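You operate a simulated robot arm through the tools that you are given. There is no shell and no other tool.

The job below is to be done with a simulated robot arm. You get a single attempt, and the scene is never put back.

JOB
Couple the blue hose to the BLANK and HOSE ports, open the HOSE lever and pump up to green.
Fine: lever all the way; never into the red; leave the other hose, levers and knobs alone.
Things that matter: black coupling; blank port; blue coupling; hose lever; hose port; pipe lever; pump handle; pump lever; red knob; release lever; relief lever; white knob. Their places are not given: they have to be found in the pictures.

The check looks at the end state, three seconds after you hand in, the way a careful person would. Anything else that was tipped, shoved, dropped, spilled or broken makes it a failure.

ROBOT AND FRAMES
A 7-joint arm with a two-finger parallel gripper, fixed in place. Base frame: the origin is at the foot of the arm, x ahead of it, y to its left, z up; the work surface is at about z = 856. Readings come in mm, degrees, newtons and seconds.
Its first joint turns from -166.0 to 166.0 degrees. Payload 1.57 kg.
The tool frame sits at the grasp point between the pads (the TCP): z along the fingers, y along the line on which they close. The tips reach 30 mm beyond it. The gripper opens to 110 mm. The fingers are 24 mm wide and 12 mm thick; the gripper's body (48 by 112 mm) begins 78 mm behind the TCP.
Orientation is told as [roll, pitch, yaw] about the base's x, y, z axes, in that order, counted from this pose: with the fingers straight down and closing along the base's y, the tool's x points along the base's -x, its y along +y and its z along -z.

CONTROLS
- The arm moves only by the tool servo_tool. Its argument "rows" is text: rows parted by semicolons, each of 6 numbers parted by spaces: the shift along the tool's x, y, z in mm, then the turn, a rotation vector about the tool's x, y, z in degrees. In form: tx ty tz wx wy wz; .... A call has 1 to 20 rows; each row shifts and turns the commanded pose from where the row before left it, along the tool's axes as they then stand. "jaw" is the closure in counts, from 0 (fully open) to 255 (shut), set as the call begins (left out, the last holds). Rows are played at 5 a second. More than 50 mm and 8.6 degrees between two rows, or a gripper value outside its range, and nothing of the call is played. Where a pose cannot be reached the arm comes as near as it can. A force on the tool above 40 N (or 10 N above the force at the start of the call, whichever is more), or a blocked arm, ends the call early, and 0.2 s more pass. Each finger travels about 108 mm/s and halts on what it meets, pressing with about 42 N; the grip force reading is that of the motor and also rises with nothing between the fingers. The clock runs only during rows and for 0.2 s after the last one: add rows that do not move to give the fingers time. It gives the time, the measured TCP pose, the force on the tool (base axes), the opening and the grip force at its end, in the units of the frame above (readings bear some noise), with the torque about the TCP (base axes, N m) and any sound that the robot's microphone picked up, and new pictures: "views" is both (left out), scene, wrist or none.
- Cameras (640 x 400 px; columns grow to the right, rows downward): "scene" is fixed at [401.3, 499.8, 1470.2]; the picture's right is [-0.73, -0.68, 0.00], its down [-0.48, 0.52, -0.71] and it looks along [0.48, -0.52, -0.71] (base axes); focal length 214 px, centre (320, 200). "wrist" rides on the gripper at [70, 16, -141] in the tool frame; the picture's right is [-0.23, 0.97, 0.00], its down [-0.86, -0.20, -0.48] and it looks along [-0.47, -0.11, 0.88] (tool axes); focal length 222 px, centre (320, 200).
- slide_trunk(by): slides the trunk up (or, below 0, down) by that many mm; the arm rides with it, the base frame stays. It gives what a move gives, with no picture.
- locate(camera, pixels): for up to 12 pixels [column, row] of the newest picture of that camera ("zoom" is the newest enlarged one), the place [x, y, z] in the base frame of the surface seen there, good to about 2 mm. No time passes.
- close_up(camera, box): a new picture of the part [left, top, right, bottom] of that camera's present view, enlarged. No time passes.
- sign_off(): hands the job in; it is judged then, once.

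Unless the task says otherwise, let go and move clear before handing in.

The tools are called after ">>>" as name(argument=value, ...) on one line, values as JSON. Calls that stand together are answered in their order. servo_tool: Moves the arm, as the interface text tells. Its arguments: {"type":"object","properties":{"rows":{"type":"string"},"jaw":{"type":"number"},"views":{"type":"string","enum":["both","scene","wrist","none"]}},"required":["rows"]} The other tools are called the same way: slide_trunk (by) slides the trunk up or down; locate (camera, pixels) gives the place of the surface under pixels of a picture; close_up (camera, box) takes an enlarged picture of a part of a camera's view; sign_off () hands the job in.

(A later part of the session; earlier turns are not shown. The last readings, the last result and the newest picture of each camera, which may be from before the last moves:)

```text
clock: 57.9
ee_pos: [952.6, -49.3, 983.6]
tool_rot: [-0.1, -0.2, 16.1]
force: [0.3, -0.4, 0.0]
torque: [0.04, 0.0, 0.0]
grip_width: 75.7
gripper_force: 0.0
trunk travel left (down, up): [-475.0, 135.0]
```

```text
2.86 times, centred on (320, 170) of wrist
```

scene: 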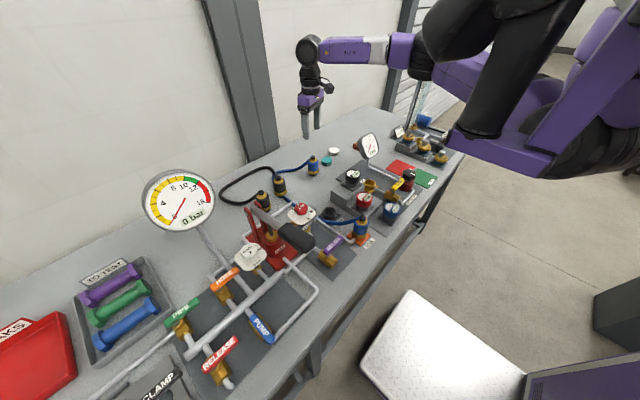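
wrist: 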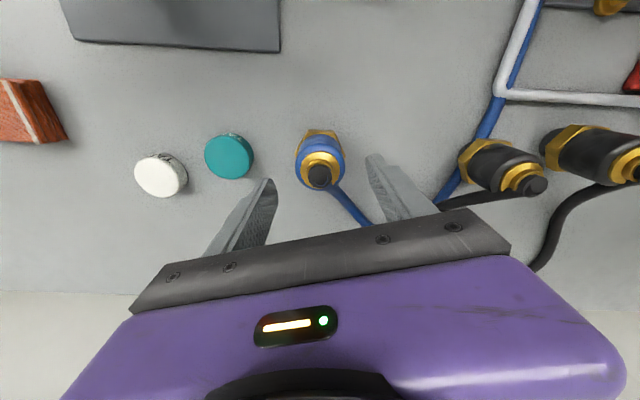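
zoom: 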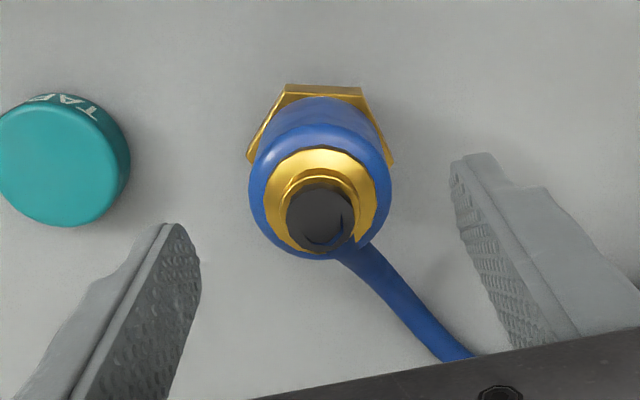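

B is centred between the fingers. I'll lower to about 922 and grip.

>>> servo_tool(rows="0 0 25 0 0 0; 0 0 25 0 0 0; 0 0 12 0 0 0; 0 0 0 0 0 0", views="none")

>>> servo_tool(rows="0 0 0 0 0 0; 0 0 0 0 0 0; 0 0 0 0 0 0; 0 0 0 0 0 0", jaw=255, views="wrist")

>>> servo_tool(rows="0 0 -10 0 0 0; 0 0 -20 0 0 0; 0 0 -20 0 0 0; 0 0 -20 0 0 0; 0 0 -20 0 0 0; 0 0 -20 0 0 0; 0 0 0 0 0 0")

```text
clock: 58.9
ee_pos: [954.5, -49.5, 923.9]
tool_rot: [-0.1, -0.2, 16.1]
force: [0.3, 0.9, 1.2]
torque: [0.0, 0.04, 0.0]
grip_width: 75.6
gripper_force: 0.0
trunk travel left (down, up): [-475.0, 135.0]
```

```text
clock: 59.9
ee_pos: [953.7, -48.5, 923.5]
tool_rot: [0.0, -0.2, 16.1]
force: [-0.4, -1.2, 0.4]
torque: [-0.02, 0.0, 0.0]
grip_width: 46.7
gripper_force: 42.0
trunk travel left (down, up): [-475.0, 135.0]
```

wrist: 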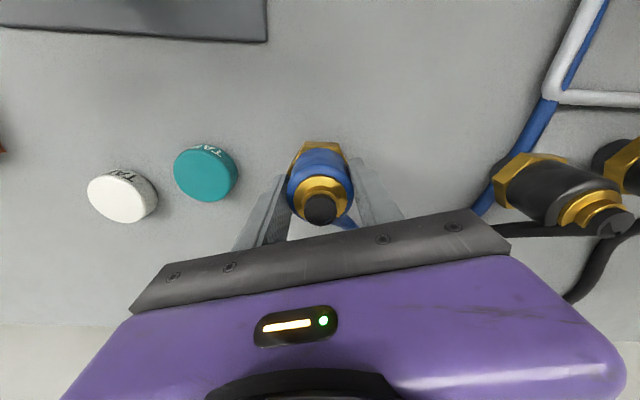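

```text
clock: 61.5
ee_pos: [954.7, -51.6, 1033.3]
tool_rot: [-0.1, -0.4, 16.1]
force: [-0.1, 0.1, -1.2]
torque: [-0.01, 0.03, -0.01]
grip_width: 46.7
gripper_force: 41.7
trunk travel left (down, up): [-475.0, 135.0]
```

scene: 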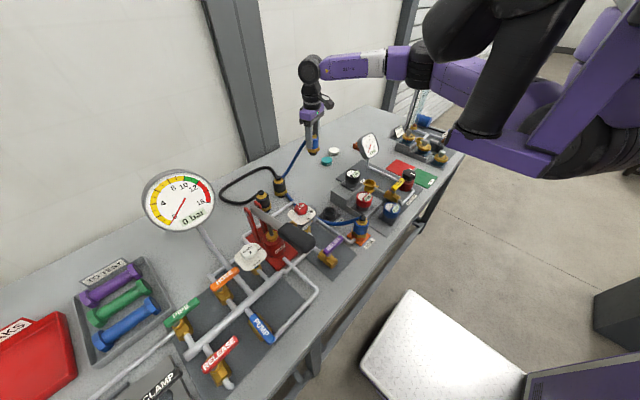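
wrist: 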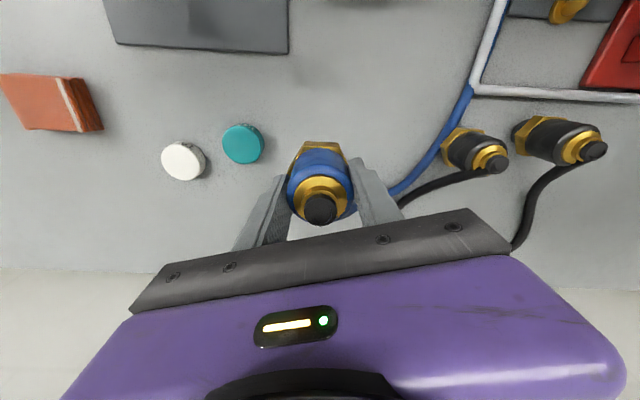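

B is held and its neighbours are unmoved. I'll carry it over to the BLANK port at (735,88.5).

>>> servo_tool(rows="9.58 10.72 0 0 0 0; 9.58 10.72 0 0 0 0; 9.58 10.72 0 0 0 0; 9.58 10.72 0 0 0 0; 9.58 10.72 0 0 0 0; 9.58 10.72 0 0 0 0; 9.58 10.72 0 0 0 0; 9.58 10.72 0 0 0 0; 9.58 10.72 0 0 0 0; 0 0 0 0 0 0", views="scene")

>>> servo_tool(rows="9.58 10.72 0 0 0 0; 9.58 10.72 0 0 0 0; 9.58 10.72 0 0 0 0; 9.58 10.72 0 0 0 0; 9.58 10.72 0 0 0 0; 9.58 10.72 0 0 0 0; 9.58 10.72 0 0 0 0; 9.58 10.72 0 0 0 0; 9.58 10.72 0 0 0 0; 0 0 0 0 0 0")

>>> close_up(camera="wrist", box=[240, 60, 400, 230])

>>> close_up(camera="scene", box=[230, 130, 390, 250])

```text
clock: 63.7
ee_pos: [843.0, 17.1, 1033.6]
tool_rot: [-0.1, -0.3, 16.1]
force: [0.2, -0.1, -2.0]
torque: [0.03, 0.04, 0.02]
grip_width: 46.9
gripper_force: 42.0
trunk travel left (down, up): [-475.0, 135.0]
```

scene: 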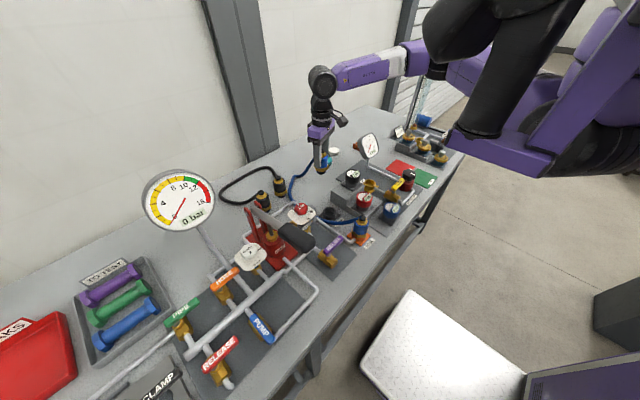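

```text
clock: 65.9
ee_pos: [733.6, 86.5, 1031.3]
tool_rot: [0.0, -0.2, 16.1]
force: [0.2, -0.2, -1.1]
torque: [0.03, 0.0, 0.01]
grip_width: 46.9
gripper_force: 42.4
trunk travel left (down, up): [-475.0, 135.0]
```

scene: 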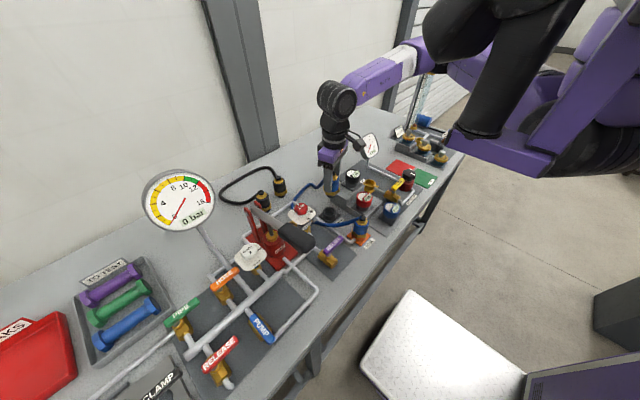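
wrist: 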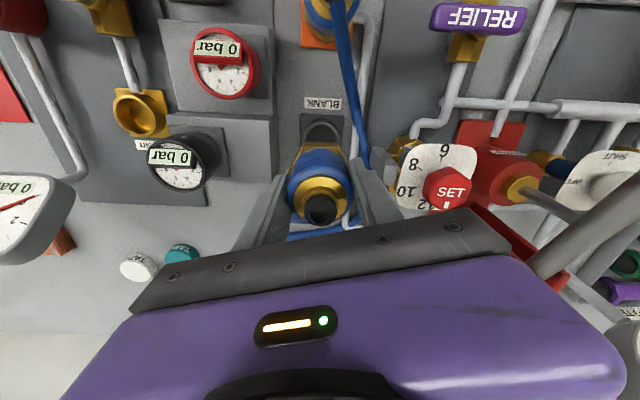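

```text
2.35 times, centred on (320, 145) of wrist
```

zoom: 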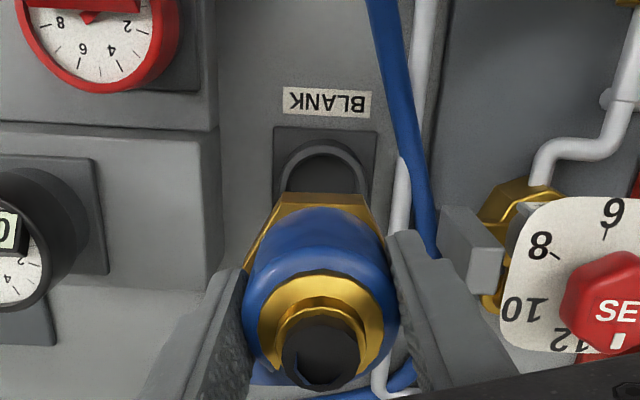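

```text
3.33 times, centred on (310, 190) of scene
```

zoom: 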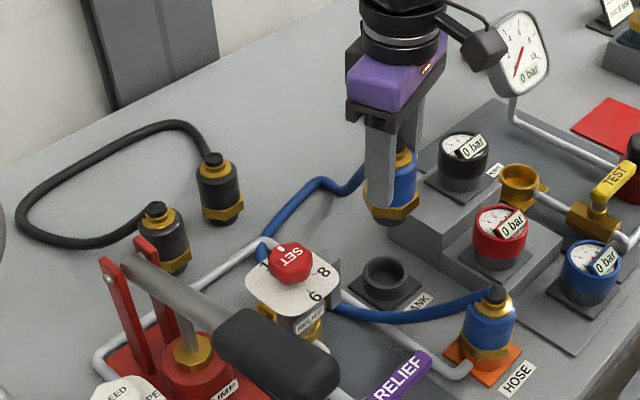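

Now over BLANK, and the black couplings are unmoved. I'll check the held coupling's axis and the ring.

>>> close_up(camera="wrist", box=[270, 90, 370, 230])

>>> locate(camera="zoom", pixels=[[320, 320], [320, 345], [320, 375], [280, 345], [362, 345], [230, 275], [410, 265], [265, 130], [368, 130], [312, 85], [300, 145], [380, 145]])

```text
2.86 times, centred on (320, 160) of wrist
```

zoom: 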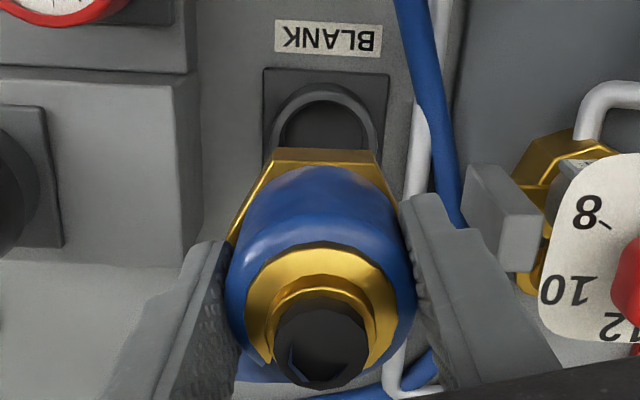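

```text
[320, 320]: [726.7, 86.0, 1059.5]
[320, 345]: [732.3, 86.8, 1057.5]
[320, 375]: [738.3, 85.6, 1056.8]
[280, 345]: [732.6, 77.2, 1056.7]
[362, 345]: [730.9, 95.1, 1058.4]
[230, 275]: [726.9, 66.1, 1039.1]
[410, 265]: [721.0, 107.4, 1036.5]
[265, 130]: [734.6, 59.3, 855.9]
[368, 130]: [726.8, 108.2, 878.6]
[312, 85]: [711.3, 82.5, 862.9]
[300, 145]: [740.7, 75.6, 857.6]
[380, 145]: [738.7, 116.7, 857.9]
```

The coupling axis is at (732.3,86.4), so I'll shift (+2.7,+2) and lower to just above the ring.

>>> servo_tool(rows="-3.15 1.18 12 0 0 0; 0 0 15 0 0 0; 0 0 15 0 0 0; 0 0 15 0 0 0; 0 0 13 0 0 0; 0 0 0 0 0 0", views="wrist")

>>> close_up(camera="wrist", box=[270, 90, 370, 230])

>>> locate(camera="zoom", pixels=[[320, 303], [320, 320], [320, 345], [320, 378], [280, 345], [362, 345], [275, 130], [365, 130], [320, 108], [320, 125]])

```text
clock: 67.3
ee_pos: [735.0, 88.0, 962.5]
tool_rot: [0.2, -0.2, 16.1]
force: [0.7, 0.6, -1.4]
torque: [0.0, 0.02, -0.01]
grip_width: 47.0
gripper_force: 41.7
trunk travel left (down, up): [-475.0, 135.0]
```

wrist: 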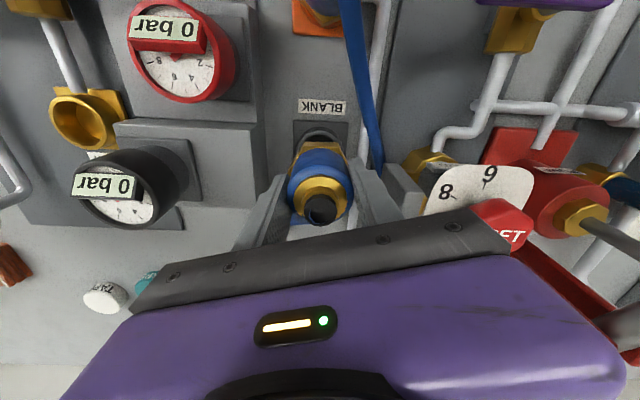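

```text
2.86 times, centred on (320, 160) of wrist
```

zoom: 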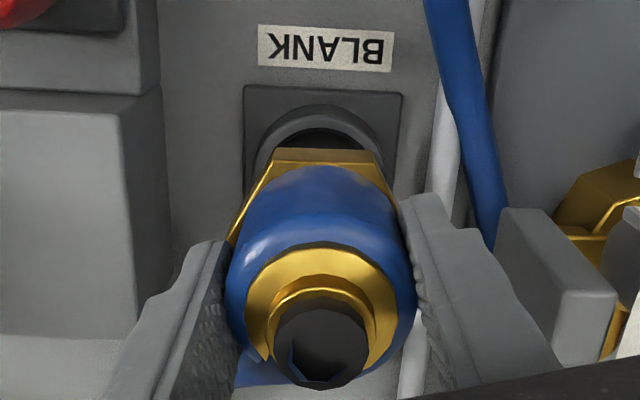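

```text
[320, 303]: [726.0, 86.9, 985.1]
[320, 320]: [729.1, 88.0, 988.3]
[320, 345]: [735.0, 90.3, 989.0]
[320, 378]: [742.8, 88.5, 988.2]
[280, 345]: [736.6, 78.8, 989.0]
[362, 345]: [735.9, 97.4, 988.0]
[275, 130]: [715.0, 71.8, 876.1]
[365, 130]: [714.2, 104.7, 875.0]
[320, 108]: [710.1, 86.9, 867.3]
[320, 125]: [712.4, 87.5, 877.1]
```

Aligned at (735,88.2). I'll lower slowly to seat it.

>>> servo_tool(rows="0 0 5 0 0 0; 0 0 5 0 0 0; 0 0 4 0 0 0; 0 0 4 0 0 0; 0 0 3 0 0 0; 0 0 3 0 0 0; 0 0 3 0 0 0; 0 0 0 0 0 0", views="none")

```text
clock: 69.1
ee_pos: [736.0, 89.1, 936.8]
tool_rot: [0.1, -0.3, 16.2]
force: [-8.4, -1.8, 0.0]
torque: [-0.13, 0.46, 0.01]
grip_width: 46.7
gripper_force: 41.9
trunk travel left (down, up): [-475.0, 135.0]
```

The plug is inside with a −8 N side force in x. I'll shift −2 mm in x and continue.

>>> servo_tool(rows="2 0.4 0 0 0 0; 0 0 0 0 0 0", views="none")

>>> servo_tool(rows="0 0 2.5 0 0 0; 0 0 2.5 0 0 0; 0 0 2 0 0 0; 0 0 1.5 0 0 0; 0 0 1 0 0 0; 0 0 0 0 0 0")

>>> close_up(camera="scene", box=[310, 190, 370, 240])

```text
clock: 69.7
ee_pos: [733.8, 87.4, 935.4]
tool_rot: [-0.1, -0.3, 16.1]
force: [-0.2, 0.5, -0.5]
torque: [-0.03, 0.02, 0.0]
grip_width: 46.7
gripper_force: 42.1
trunk travel left (down, up): [-475.0, 135.0]
```

```text
clock: 71.1
ee_pos: [734.9, 90.1, 927.0]
tool_rot: [0.0, -0.4, 16.0]
force: [-1.2, -0.7, 24.8]
torque: [-0.1, 0.45, -0.11]
grip_width: 47.0
gripper_force: 42.2
trunk travel left (down, up): [-475.0, 135.0]
```

scene: 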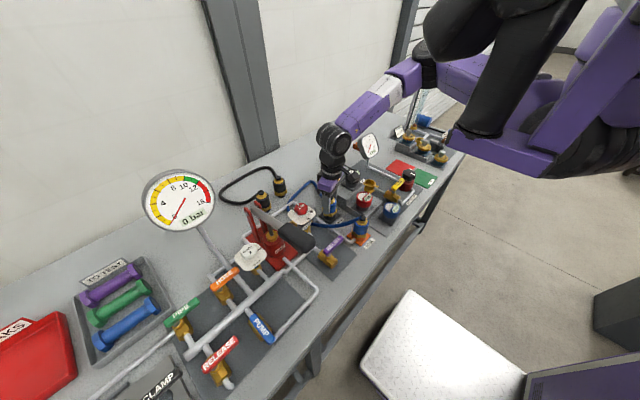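
wrist: 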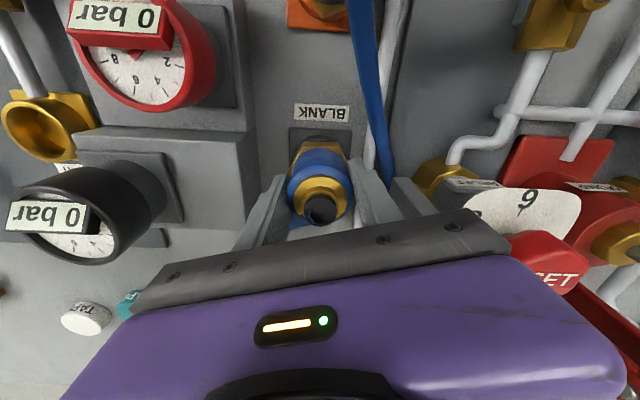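

```text
8.00 times, centred on (340, 215) of scene
```

zoom: 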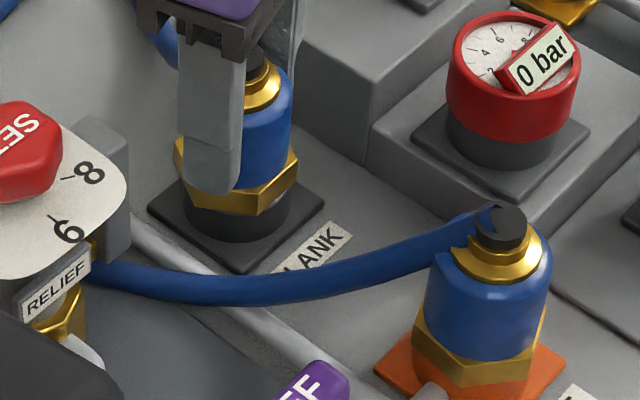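

Seated with 25 N on it. I'll ease the press, open, and rise straight up.

>>> servo_tool(rows="0 0 -0.8 0 0 0; 0 0 0 0 0 0", views="none")

>>> servo_tool(rows="0 0 0 0 0 0; 0 0 0 0 0 0; 0 0 -20 0 0 0; 0 0 -40 0 0 0; 0 0 -45 0 0 0; 0 0 -45 0 0 0; 0 0 -45 0 0 0; 0 0 0 0 0 0", jaw=105)

>>> close_up(camera="scene", box=[290, 170, 390, 250])

>>> close_up(camera="scene", box=[150, 220, 320, 390])

```text
clock: 71.7
ee_pos: [734.9, 88.6, 928.0]
tool_rot: [0.0, -0.4, 16.2]
force: [3.2, 2.0, 20.7]
torque: [0.09, -0.02, -0.15]
grip_width: 46.7
gripper_force: 42.1
trunk travel left (down, up): [-475.0, 135.0]
```

```text
clock: 73.5
ee_pos: [733.4, 89.4, 1122.8]
tool_rot: [0.0, -0.2, 16.1]
force: [-0.3, 0.0, 0.0]
torque: [0.01, 0.01, -0.03]
grip_width: 64.8
gripper_force: 0.1
trunk travel left (down, up): [-475.0, 135.0]
```

scene: 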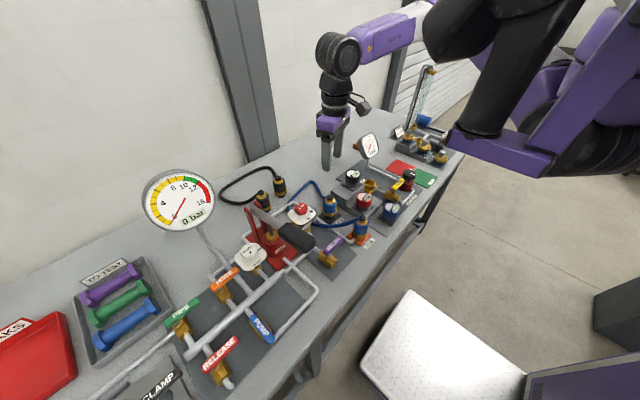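
wrist: 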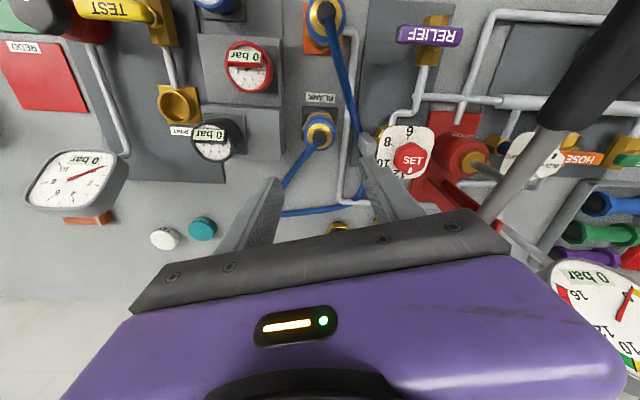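

```text
5.00 times, centred on (340, 210) of scene
```

zoom: 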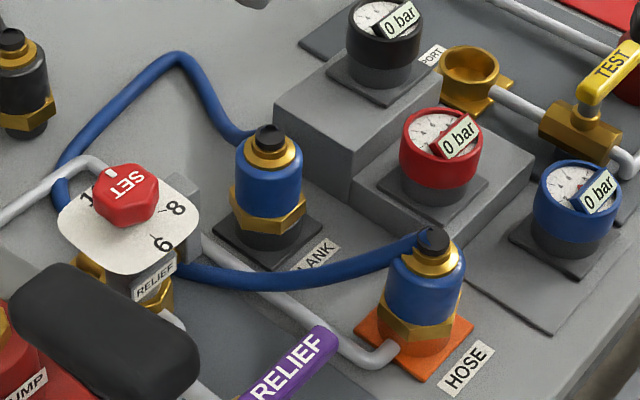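

```text
2.35 times, centred on (235, 305) of scene
```

zoom: 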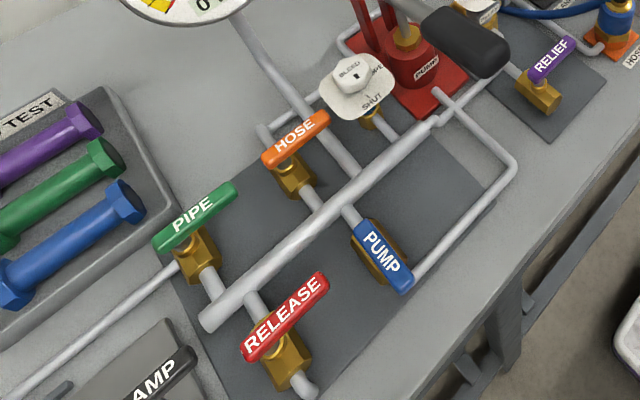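

Both blue couplings look seated. I'll verify B's height against A's.

>>> close_up(camera="scene", box=[315, 185, 375, 250])

>>> locate(camera="wrist", pixels=[[318, 134], [325, 8], [600, 158], [565, 155], [630, 155], [575, 60], [550, 140], [530, 140]])

>>> locate(camera="scene", pixels=[[326, 195], [359, 216], [224, 277], [213, 285], [236, 270], [227, 291], [222, 283], [238, 276]])

```text
6.15 times, centred on (345, 218) of scene
```

zoom: 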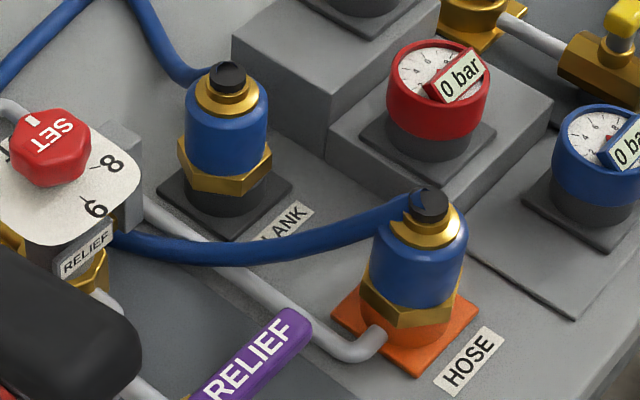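

```text
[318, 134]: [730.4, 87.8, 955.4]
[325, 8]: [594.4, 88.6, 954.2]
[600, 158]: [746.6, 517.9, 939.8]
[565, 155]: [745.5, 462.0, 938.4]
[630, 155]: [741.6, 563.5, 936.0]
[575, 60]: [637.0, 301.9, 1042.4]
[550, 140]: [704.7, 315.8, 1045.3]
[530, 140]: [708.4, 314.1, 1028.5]
```

```text
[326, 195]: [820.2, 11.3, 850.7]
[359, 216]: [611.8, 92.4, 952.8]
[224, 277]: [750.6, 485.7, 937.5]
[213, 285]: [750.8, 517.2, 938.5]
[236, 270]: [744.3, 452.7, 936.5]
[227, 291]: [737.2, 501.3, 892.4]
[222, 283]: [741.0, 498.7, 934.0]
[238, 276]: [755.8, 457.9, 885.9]
```

Both nubs top out at ≈955, so both are seated. Now a close look at the HOSE lever.

>>> close_up(camera="scene", box=[195, 255, 275, 305])

>>> close_up(camera="scene", box=[160, 285, 290, 390])

```text
8.00 times, centred on (235, 280) of scene
```

zoom: 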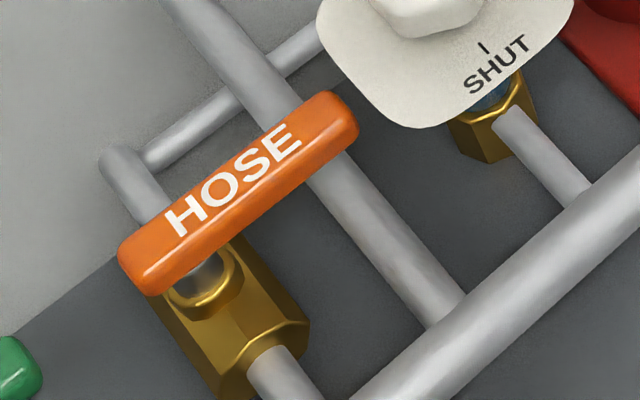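

```text
3.81 times, centred on (225, 338) of scene
```

zoom: 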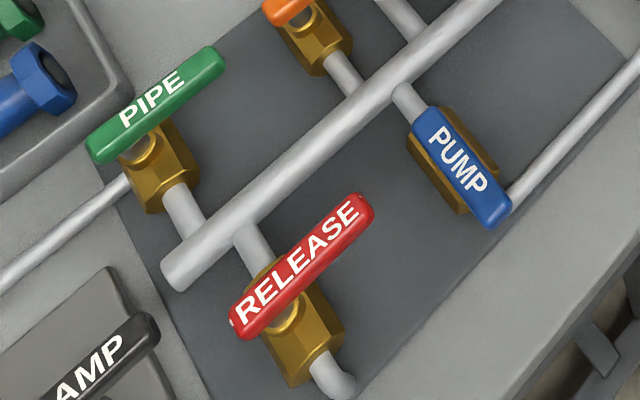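

The HOSE lever pivots at its +y end over the brass valve, and its free end points to −y. I'll measure it precisely.

>>> close_up(camera="scene", box=[195, 255, 275, 305])

>>> locate(camera="zoom", pixels=[[135, 255], [150, 285], [330, 105], [350, 135], [240, 190], [160, 245], [205, 285], [220, 300], [250, 340], [225, 105], [420, 270], [450, 30]])

>>> close_up(camera="scene", box=[160, 285, 290, 390])

>>> locate(camera="zoom", pixels=[[427, 118], [485, 218], [455, 165], [410, 150], [470, 205], [275, 330], [240, 330], [360, 205], [345, 60]])

```text
8.00 times, centred on (235, 280) of scene
```

zoom: 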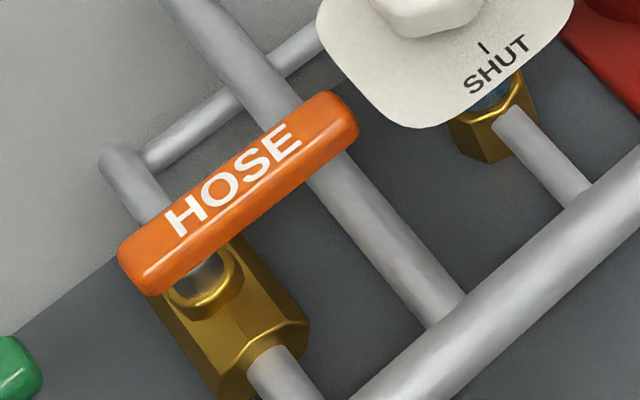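

```text
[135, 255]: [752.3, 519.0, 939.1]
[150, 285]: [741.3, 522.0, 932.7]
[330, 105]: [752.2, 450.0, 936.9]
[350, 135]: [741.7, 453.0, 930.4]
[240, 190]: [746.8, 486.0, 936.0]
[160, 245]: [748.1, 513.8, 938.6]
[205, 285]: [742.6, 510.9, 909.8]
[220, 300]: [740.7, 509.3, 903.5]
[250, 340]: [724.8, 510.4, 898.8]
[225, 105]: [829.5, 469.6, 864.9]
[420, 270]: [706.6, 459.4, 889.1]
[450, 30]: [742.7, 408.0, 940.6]
```

```text
3.81 times, centred on (225, 338) of scene
```

zoom: 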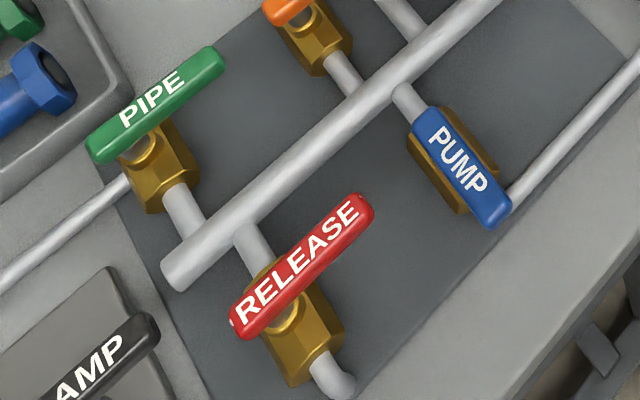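

```text
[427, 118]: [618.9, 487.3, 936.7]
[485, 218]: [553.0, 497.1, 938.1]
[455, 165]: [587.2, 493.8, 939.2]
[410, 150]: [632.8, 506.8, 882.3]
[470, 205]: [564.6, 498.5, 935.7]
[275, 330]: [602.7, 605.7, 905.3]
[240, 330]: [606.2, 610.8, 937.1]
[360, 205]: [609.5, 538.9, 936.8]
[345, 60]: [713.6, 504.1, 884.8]
```

The lever spans y 448–523 at x≈747 with top z 938, and its pivot is about (747,510). The open PUMP lever points toward −x, so HOSE should swing clockwise to −x. I'll move above the start point at z≈1180 with the gripper closed.

>>> servo_tool(rows="0 0 -30 0 0 8; 0 0 -30 0 0 8; -4.1 37.6 0 0 0 0; -4.1 37.6 0 0 0 0; -4.1 37.6 0 0 0 0; -4.1 37.6 0 0 0 0; -4.1 37.6 0 0 0 0; -4.1 37.6 0 0 0 0; -4.1 37.6 0 0 0 0; -4.1 37.6 0 0 0 0; -4.1 37.6 0 0 0 0; -4.1 37.6 0 0 0 0; 0 0 0 0 0 0", jaw=255)

>>> close_up(camera="wrist", box=[220, 60, 460, 230])

```text
clock: 76.3
ee_pos: [774.4, 463.2, 1183.2]
tool_rot: [0.0, -0.2, 0.1]
force: [0.2, 0.5, 0.6]
torque: [0.01, -0.04, 0.0]
grip_width: 0.0
gripper_force: 21.5
trunk travel left (down, up): [-475.0, 135.0]
```

scene: 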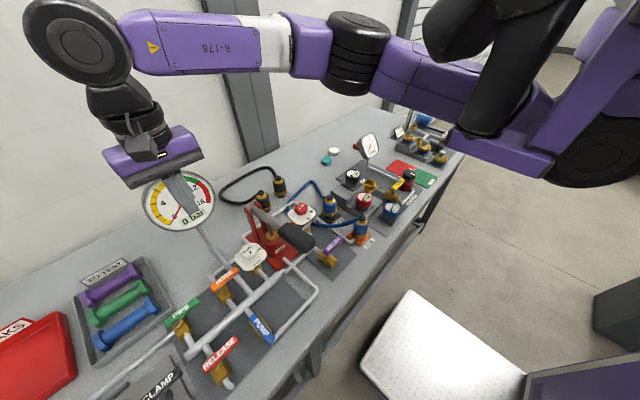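
wrist: 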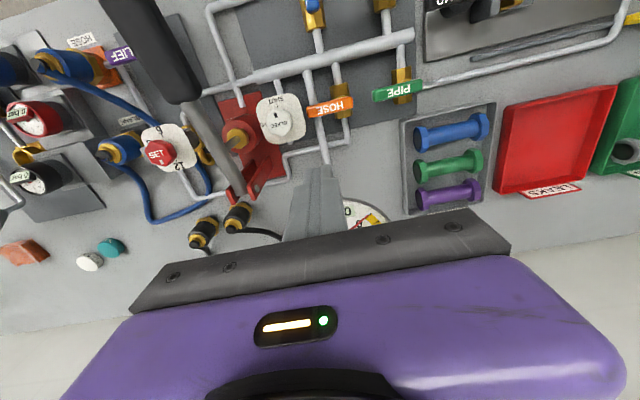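

```text
2.35 times, centred on (340, 145) of wrist
```

zoom: 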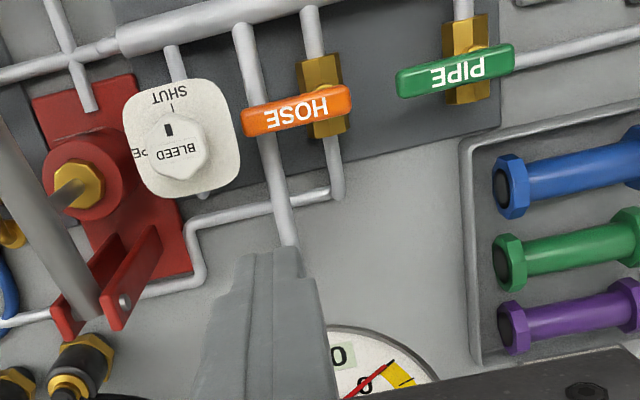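

The BLEED knob points to SHUT, which is fine. I'll check the gauge's clearance before lowering.

>>> locate(camera="wrist", pixels=[[350, 203], [345, 215], [375, 207], [385, 215], [318, 150], [330, 95], [312, 110], [350, 105], [290, 100], [345, 60]])

>>> locate(camera="scene", pixels=[[150, 200], [165, 180], [212, 205], [190, 226], [215, 195], [180, 205]])

```text
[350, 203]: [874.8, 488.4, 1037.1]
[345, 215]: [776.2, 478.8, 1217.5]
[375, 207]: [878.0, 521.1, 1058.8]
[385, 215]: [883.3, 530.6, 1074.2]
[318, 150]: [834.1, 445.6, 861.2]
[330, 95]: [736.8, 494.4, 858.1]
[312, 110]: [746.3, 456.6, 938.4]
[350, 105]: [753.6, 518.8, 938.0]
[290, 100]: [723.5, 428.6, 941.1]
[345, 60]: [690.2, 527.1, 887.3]
```

```text
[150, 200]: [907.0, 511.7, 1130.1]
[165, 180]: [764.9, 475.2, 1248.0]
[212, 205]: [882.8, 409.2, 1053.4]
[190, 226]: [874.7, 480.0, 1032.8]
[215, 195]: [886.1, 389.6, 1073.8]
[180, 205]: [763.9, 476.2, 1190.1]
```

The gauge rim starts at x≥872, which leaves enough room. I'll lower beside the lever in two stages.

>>> servo_tool(rows="0 0 40 0 0 0; 0 0 40 0 0 0; 0 0 40 0 0 0; 0 0 40 0 0 0; 0 0 30 0 0 0; 0 0 0 0 0 0")

>>> close_up(camera="wrist", box=[220, 60, 420, 230])

```text
clock: 77.7
ee_pos: [774.1, 462.9, 992.4]
tool_rot: [0.2, -0.1, 0.2]
force: [-0.2, 0.3, 0.5]
torque: [0.0, -0.01, 0.0]
grip_width: 0.0
gripper_force: 21.6
trunk travel left (down, up): [-475.0, 135.0]
```

scene: 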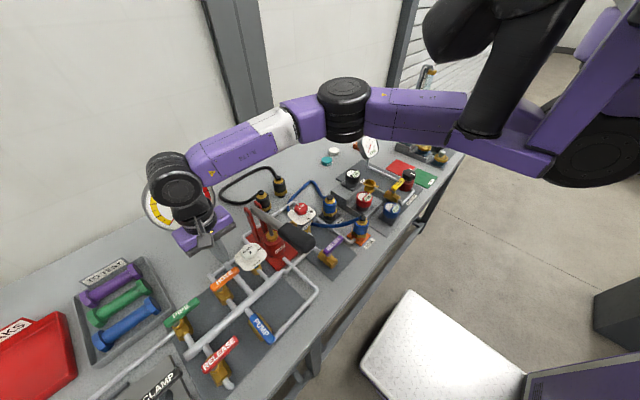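
wrist: 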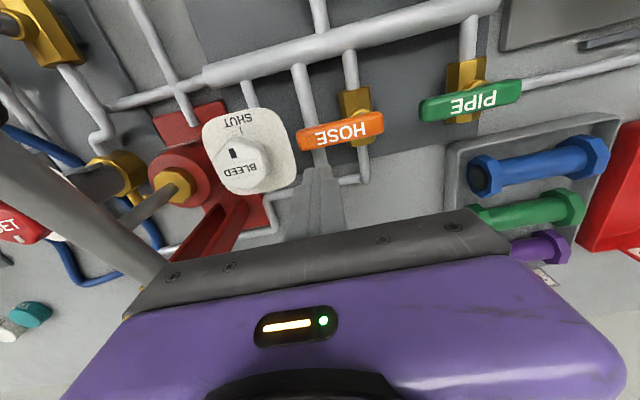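

```text
2.35 times, centred on (320, 145) of wrist
```

zoom: 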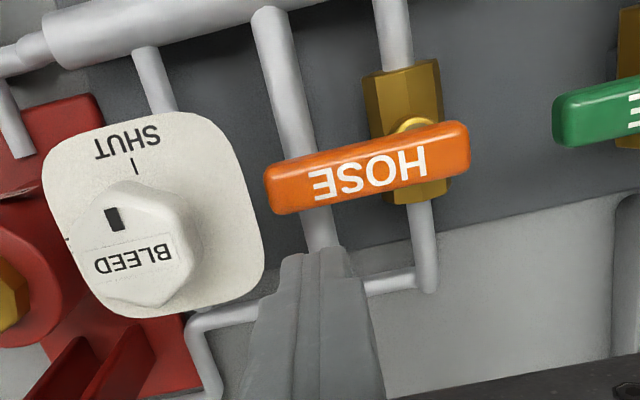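

The lever is right ahead of the fingertips. I'll lower 50 mm to z≈942.

>>> servo_tool(rows="0 0 25 0 0 0; 0 0 25 0 0 0; 0 0 0 0 0 0")

>>> close_up(camera="wrist", box=[220, 60, 420, 230])

```text
clock: 78.5
ee_pos: [775.0, 464.2, 944.2]
tool_rot: [0.1, -0.3, 0.1]
force: [-0.6, 0.5, -0.8]
torque: [0.03, 0.01, 0.0]
grip_width: 0.0
gripper_force: 20.9
trunk travel left (down, up): [-475.0, 135.0]
```

scene: 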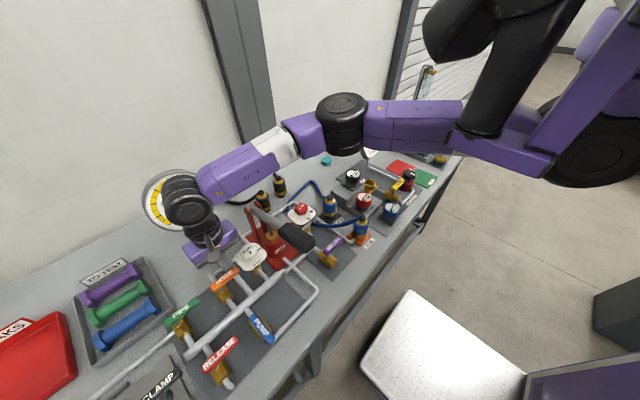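
wrist: 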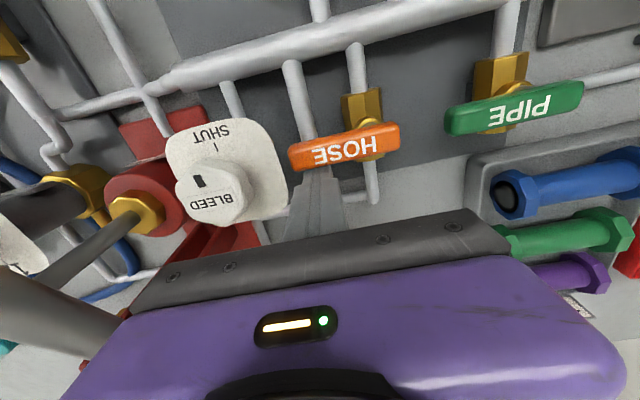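

```text
2.35 times, centred on (320, 145) of wrist
```

zoom: 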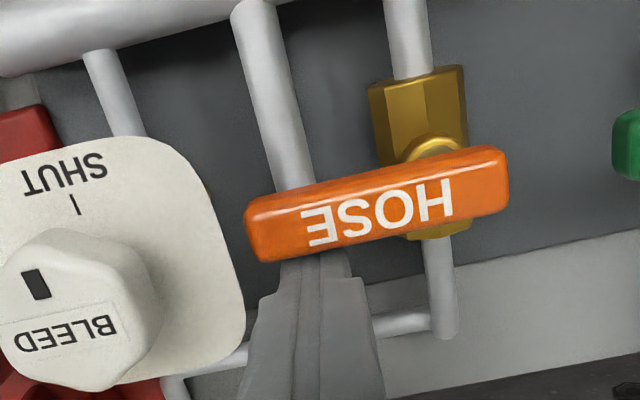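

The fingertips are on the +x side of the lever. I'll approach to contact and push a few degrees.

>>> servo_tool(rows="4 0 0 0 0 0; 4 0 0 0 0 0; 0 0 0 0 0 0", views="none")

>>> servo_tool(rows="6.04 -2.16 0 0 0 7.5; 6.04 -2.16 0 0 0 7.5; 0 0 0 0 0 0")

>>> close_up(camera="wrist", box=[220, 60, 420, 230])

```text
clock: 79.3
ee_pos: [767.1, 465.0, 942.9]
tool_rot: [0.1, -0.2, 0.1]
force: [0.8, 0.2, -0.5]
torque: [0.01, -0.01, -0.01]
grip_width: 0.0
gripper_force: 21.5
trunk travel left (down, up): [-475.0, 135.0]
```

```text
clock: 80.1
ee_pos: [754.8, 461.4, 943.5]
tool_rot: [0.1, -0.2, -15.0]
force: [0.2, 0.1, 0.6]
torque: [0.01, -0.02, 0.01]
grip_width: 0.0
gripper_force: 21.4
trunk travel left (down, up): [-475.0, 135.0]
```

scene: 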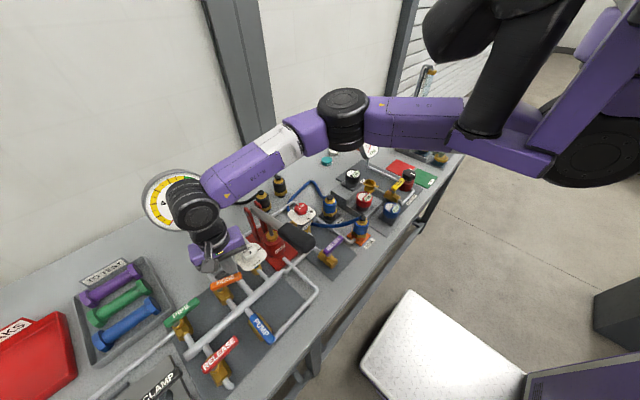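
wrist: 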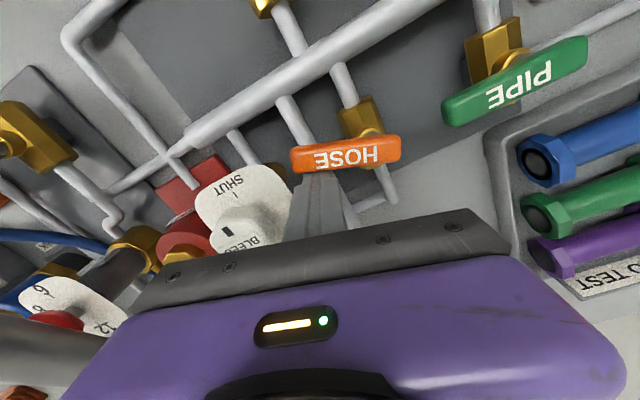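

```text
2.35 times, centred on (320, 145) of wrist
```

zoom: 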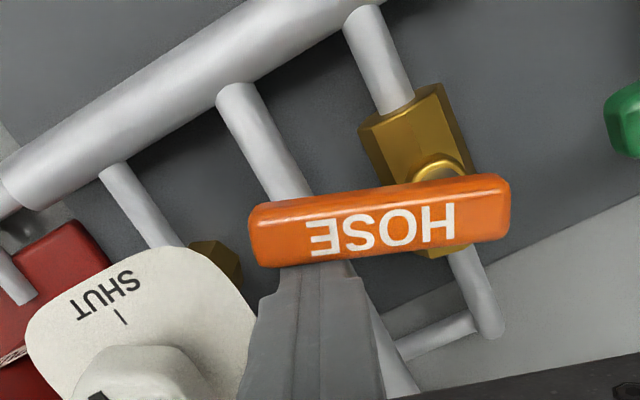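

The lever is moving toward −x with little force. I'll continue along the arc.

>>> servo_tool(rows="6.04 -2.16 0 0 0 7.5; 6.04 -2.16 0 0 0 7.5; 6.04 -2.16 0 0 0 7.5; 6.04 -2.16 0 0 0 7.5; 6.04 -2.16 0 0 0 7.5; 0 0 0 0 0 0", views="wrist")

>>> servo_tool(rows="6.04 -2.16 0 0 0 7.5; 6.04 -2.16 0 0 0 7.5; 6.04 -2.16 0 0 0 7.5; 6.04 -2.16 0 0 0 7.5; 6.04 -2.16 0 0 0 7.5; 0 0 0 0 0 0")

>>> close_up(camera="wrist", box=[220, 60, 420, 230])

>>> close_up(camera="scene", box=[160, 230, 290, 370])

```text
clock: 81.5
ee_pos: [722.7, 465.6, 942.6]
tool_rot: [0.2, -0.1, -52.4]
force: [0.0, -0.1, 1.0]
torque: [-0.01, -0.01, 0.01]
grip_width: 0.0
gripper_force: 21.7
trunk travel left (down, up): [-475.0, 135.0]
```

wrist: 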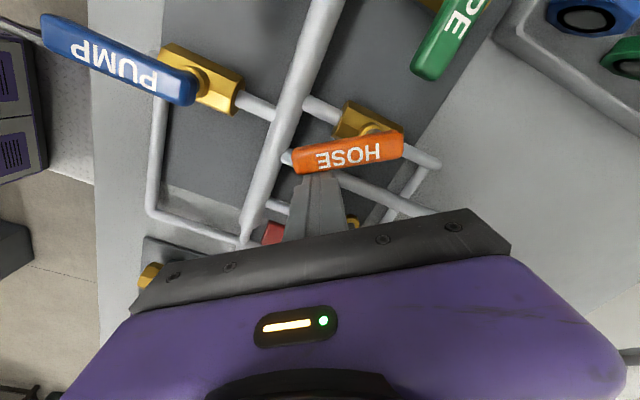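

```text
clock: 82.9
ee_pos: [702.1, 489.7, 941.0]
tool_rot: [0.3, 0.0, -90.1]
force: [-0.6, -4.0, 0.4]
torque: [-0.09, 0.04, -0.01]
grip_width: 0.0
gripper_force: 21.2
trunk travel left (down, up): [-475.0, 135.0]
```

scene: 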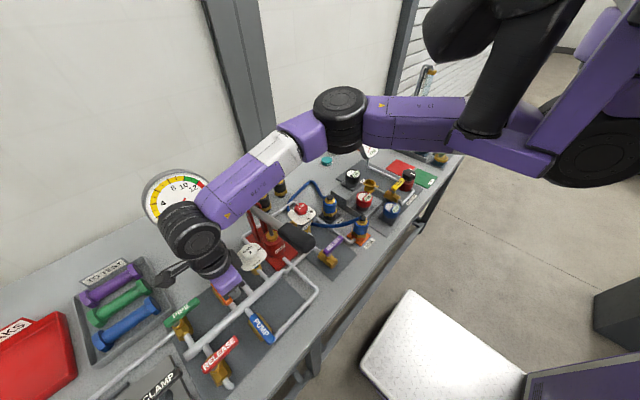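
wrist: 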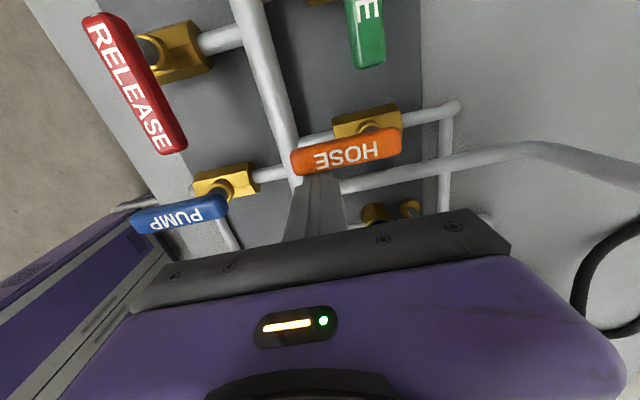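

```text
2.35 times, centred on (320, 145) of wrist
```

zoom: 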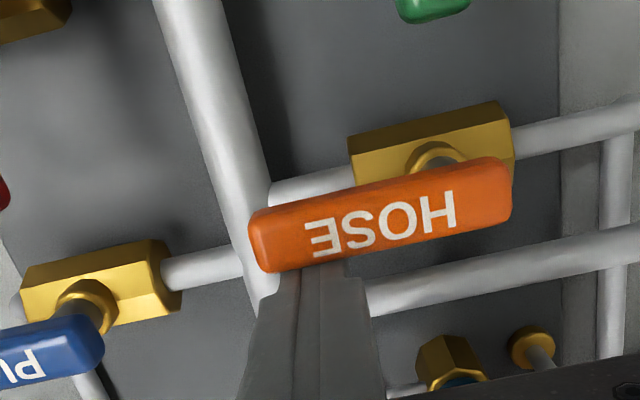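

```text
2.86 times, centred on (225, 300) of scene
```

zoom: 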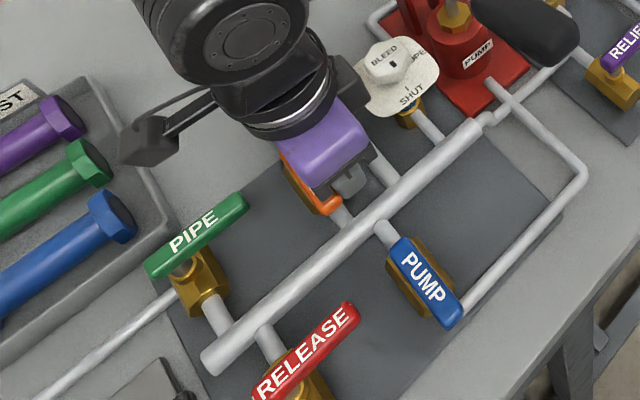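

The lever is now parallel to its pipe and to the PUMP lever, with a force of −4 N. I'll push a touch more to confirm the stop.

>>> servo_tool(rows="1.5 0 0 0 0 0; 1 0 0 0 0 0; 0 0 0 0 0 0", views="none")

```text
clock: 83.7
ee_pos: [702.4, 490.3, 943.5]
tool_rot: [0.2, -0.1, -90.0]
force: [-3.1, -25.0, 4.9]
torque: [-0.05, 0.16, 0.0]
grip_width: 0.2
gripper_force: 20.9
trunk travel left (down, up): [-475.0, 135.0]
```

It hit a firm stop at 25 N, so it is fully open. I'll back off, rise and inspect.

>>> servo_tool(rows="-6 0 0 0 0 0; -6 0 0 0 0 0; 0 0 -40 0 0 0; 0 0 -45 0 0 0; 0 0 -45 0 0 0; 0 0 -45 0 0 0; 0 0 -45 0 0 0; 0 0 0 0 0 0")

>>> close_up(camera="scene", box=[160, 230, 290, 370])

>>> close_up(camera="scene", box=[225, 195, 335, 275])

```text
clock: 85.5
ee_pos: [702.4, 478.9, 1161.8]
tool_rot: [0.2, 0.0, -89.9]
force: [0.7, -0.4, 0.0]
torque: [-0.01, 0.02, -0.01]
grip_width: 0.0
gripper_force: 21.6
trunk travel left (down, up): [-475.0, 135.0]
```

scene: 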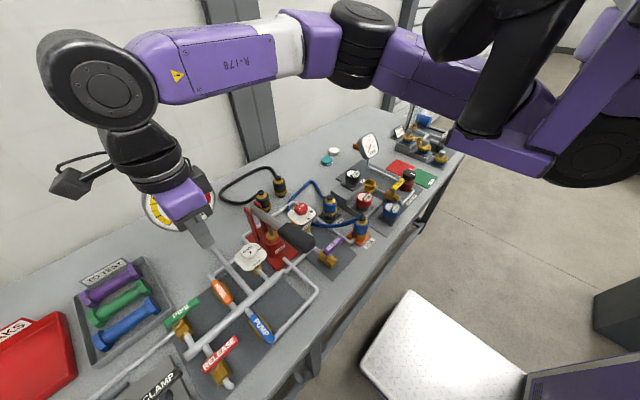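
wrist: 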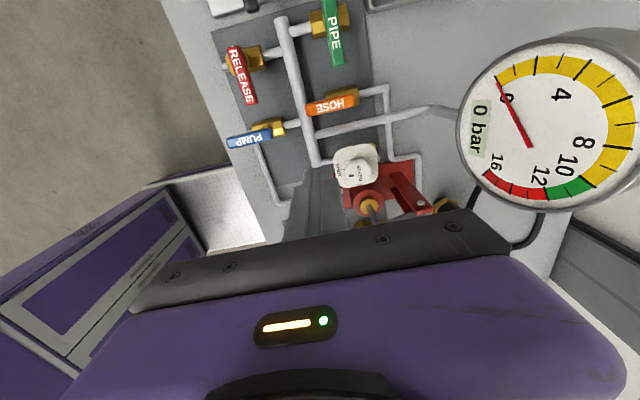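

```text
2.86 times, centred on (225, 300) of scene
```

zoom: 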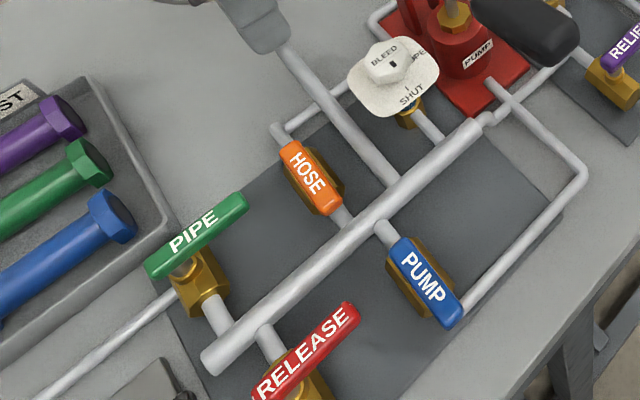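

```text
5.00 times, centred on (280, 235) of scene
```

zoom: 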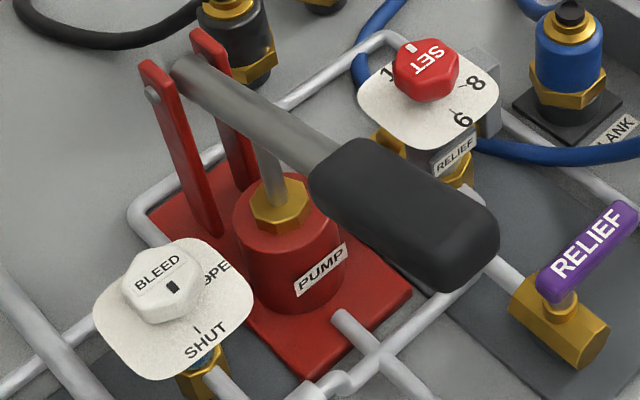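

The HOSE lever is fully open and in line with its pipe. Next is the pump handle: I'll turn back to yaw 0 and move above the black grip.

>>> servo_tool(rows="0 0 0 0 0 -8; 0 0 0 0 0 -8; 0 0 0 0 0 -8; 0 0 0 0 0 -8; 0 0 0 0 0 -8; 0 0 0 0 0 -8; 0 0 0 0 0 -8; 0 0 0 0 0 -8; 0 0 0 0 0 -8; 0 0 0 0 0 -8; 0 0 0 0 0 -8; 0 0 0 0 0 -2; 12.4 -32.2 -4 0 0 0; 12.4 -32.2 -4 0 0 0; 12.4 -32.2 -4 0 0 0; 12.4 -32.2 -4 0 0 0; 12.4 -32.2 -4 0 0 0; 0 0 0 0 0 0", jaw=80)

>>> close_up(camera="scene", box=[225, 195, 335, 275])

```text
clock: 89.3
ee_pos: [638.2, 320.7, 1182.2]
tool_rot: [0.0, -0.2, 0.1]
force: [-0.4, 0.7, -0.2]
torque: [-0.01, 0.0, -0.03]
grip_width: 75.4
gripper_force: 0.0
trunk travel left (down, up): [-475.0, 135.0]
```

scene: 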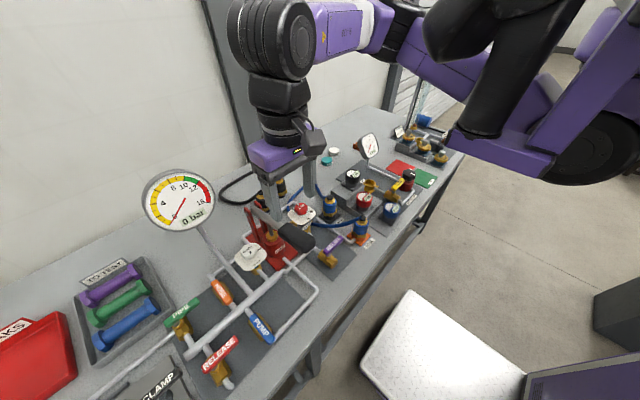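
wrist: 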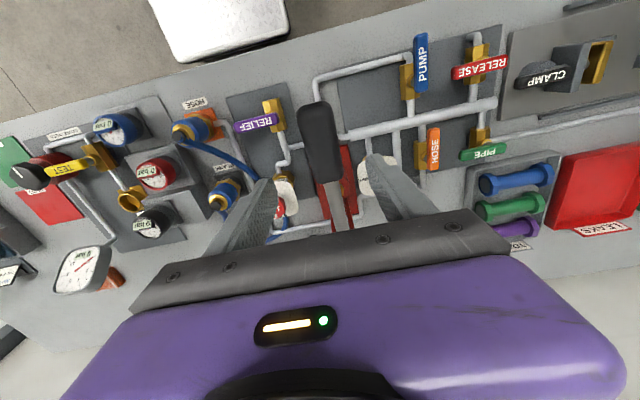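

```text
5.00 times, centred on (280, 235) of scene
```

zoom: 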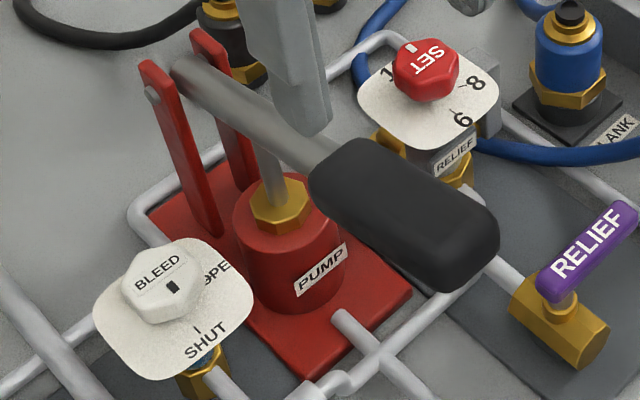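

The gauge stays visible at scene (180,200). I'll measure the handle's grip in the wrist view.

>>> locate(camera="wrist", pixels=[[316, 105], [317, 125], [320, 150], [324, 172], [303, 130], [334, 130], [306, 155], [341, 155], [345, 225], [338, 200], [350, 150], [288, 190]])

>>> locate(camera="zoom", pixels=[[150, 70], [152, 95], [200, 40], [185, 65], [250, 115], [270, 160], [480, 240], [440, 290], [370, 145], [320, 190], [270, 200], [275, 250]])

```text
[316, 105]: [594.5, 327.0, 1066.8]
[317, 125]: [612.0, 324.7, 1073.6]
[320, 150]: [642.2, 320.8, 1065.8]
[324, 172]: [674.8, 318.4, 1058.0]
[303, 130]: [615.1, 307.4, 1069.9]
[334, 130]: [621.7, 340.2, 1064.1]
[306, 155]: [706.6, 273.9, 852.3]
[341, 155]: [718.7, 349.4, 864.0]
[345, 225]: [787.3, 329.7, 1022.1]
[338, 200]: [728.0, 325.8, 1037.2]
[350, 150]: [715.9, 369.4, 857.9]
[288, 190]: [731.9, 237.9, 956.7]
```

```text
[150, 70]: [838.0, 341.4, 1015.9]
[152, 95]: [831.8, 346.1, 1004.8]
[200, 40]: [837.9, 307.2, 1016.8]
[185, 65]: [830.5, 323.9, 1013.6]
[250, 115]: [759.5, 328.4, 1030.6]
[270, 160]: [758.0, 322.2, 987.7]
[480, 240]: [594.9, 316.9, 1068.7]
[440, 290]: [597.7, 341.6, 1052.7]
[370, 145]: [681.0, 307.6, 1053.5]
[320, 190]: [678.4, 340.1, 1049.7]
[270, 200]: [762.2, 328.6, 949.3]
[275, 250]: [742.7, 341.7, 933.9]
```

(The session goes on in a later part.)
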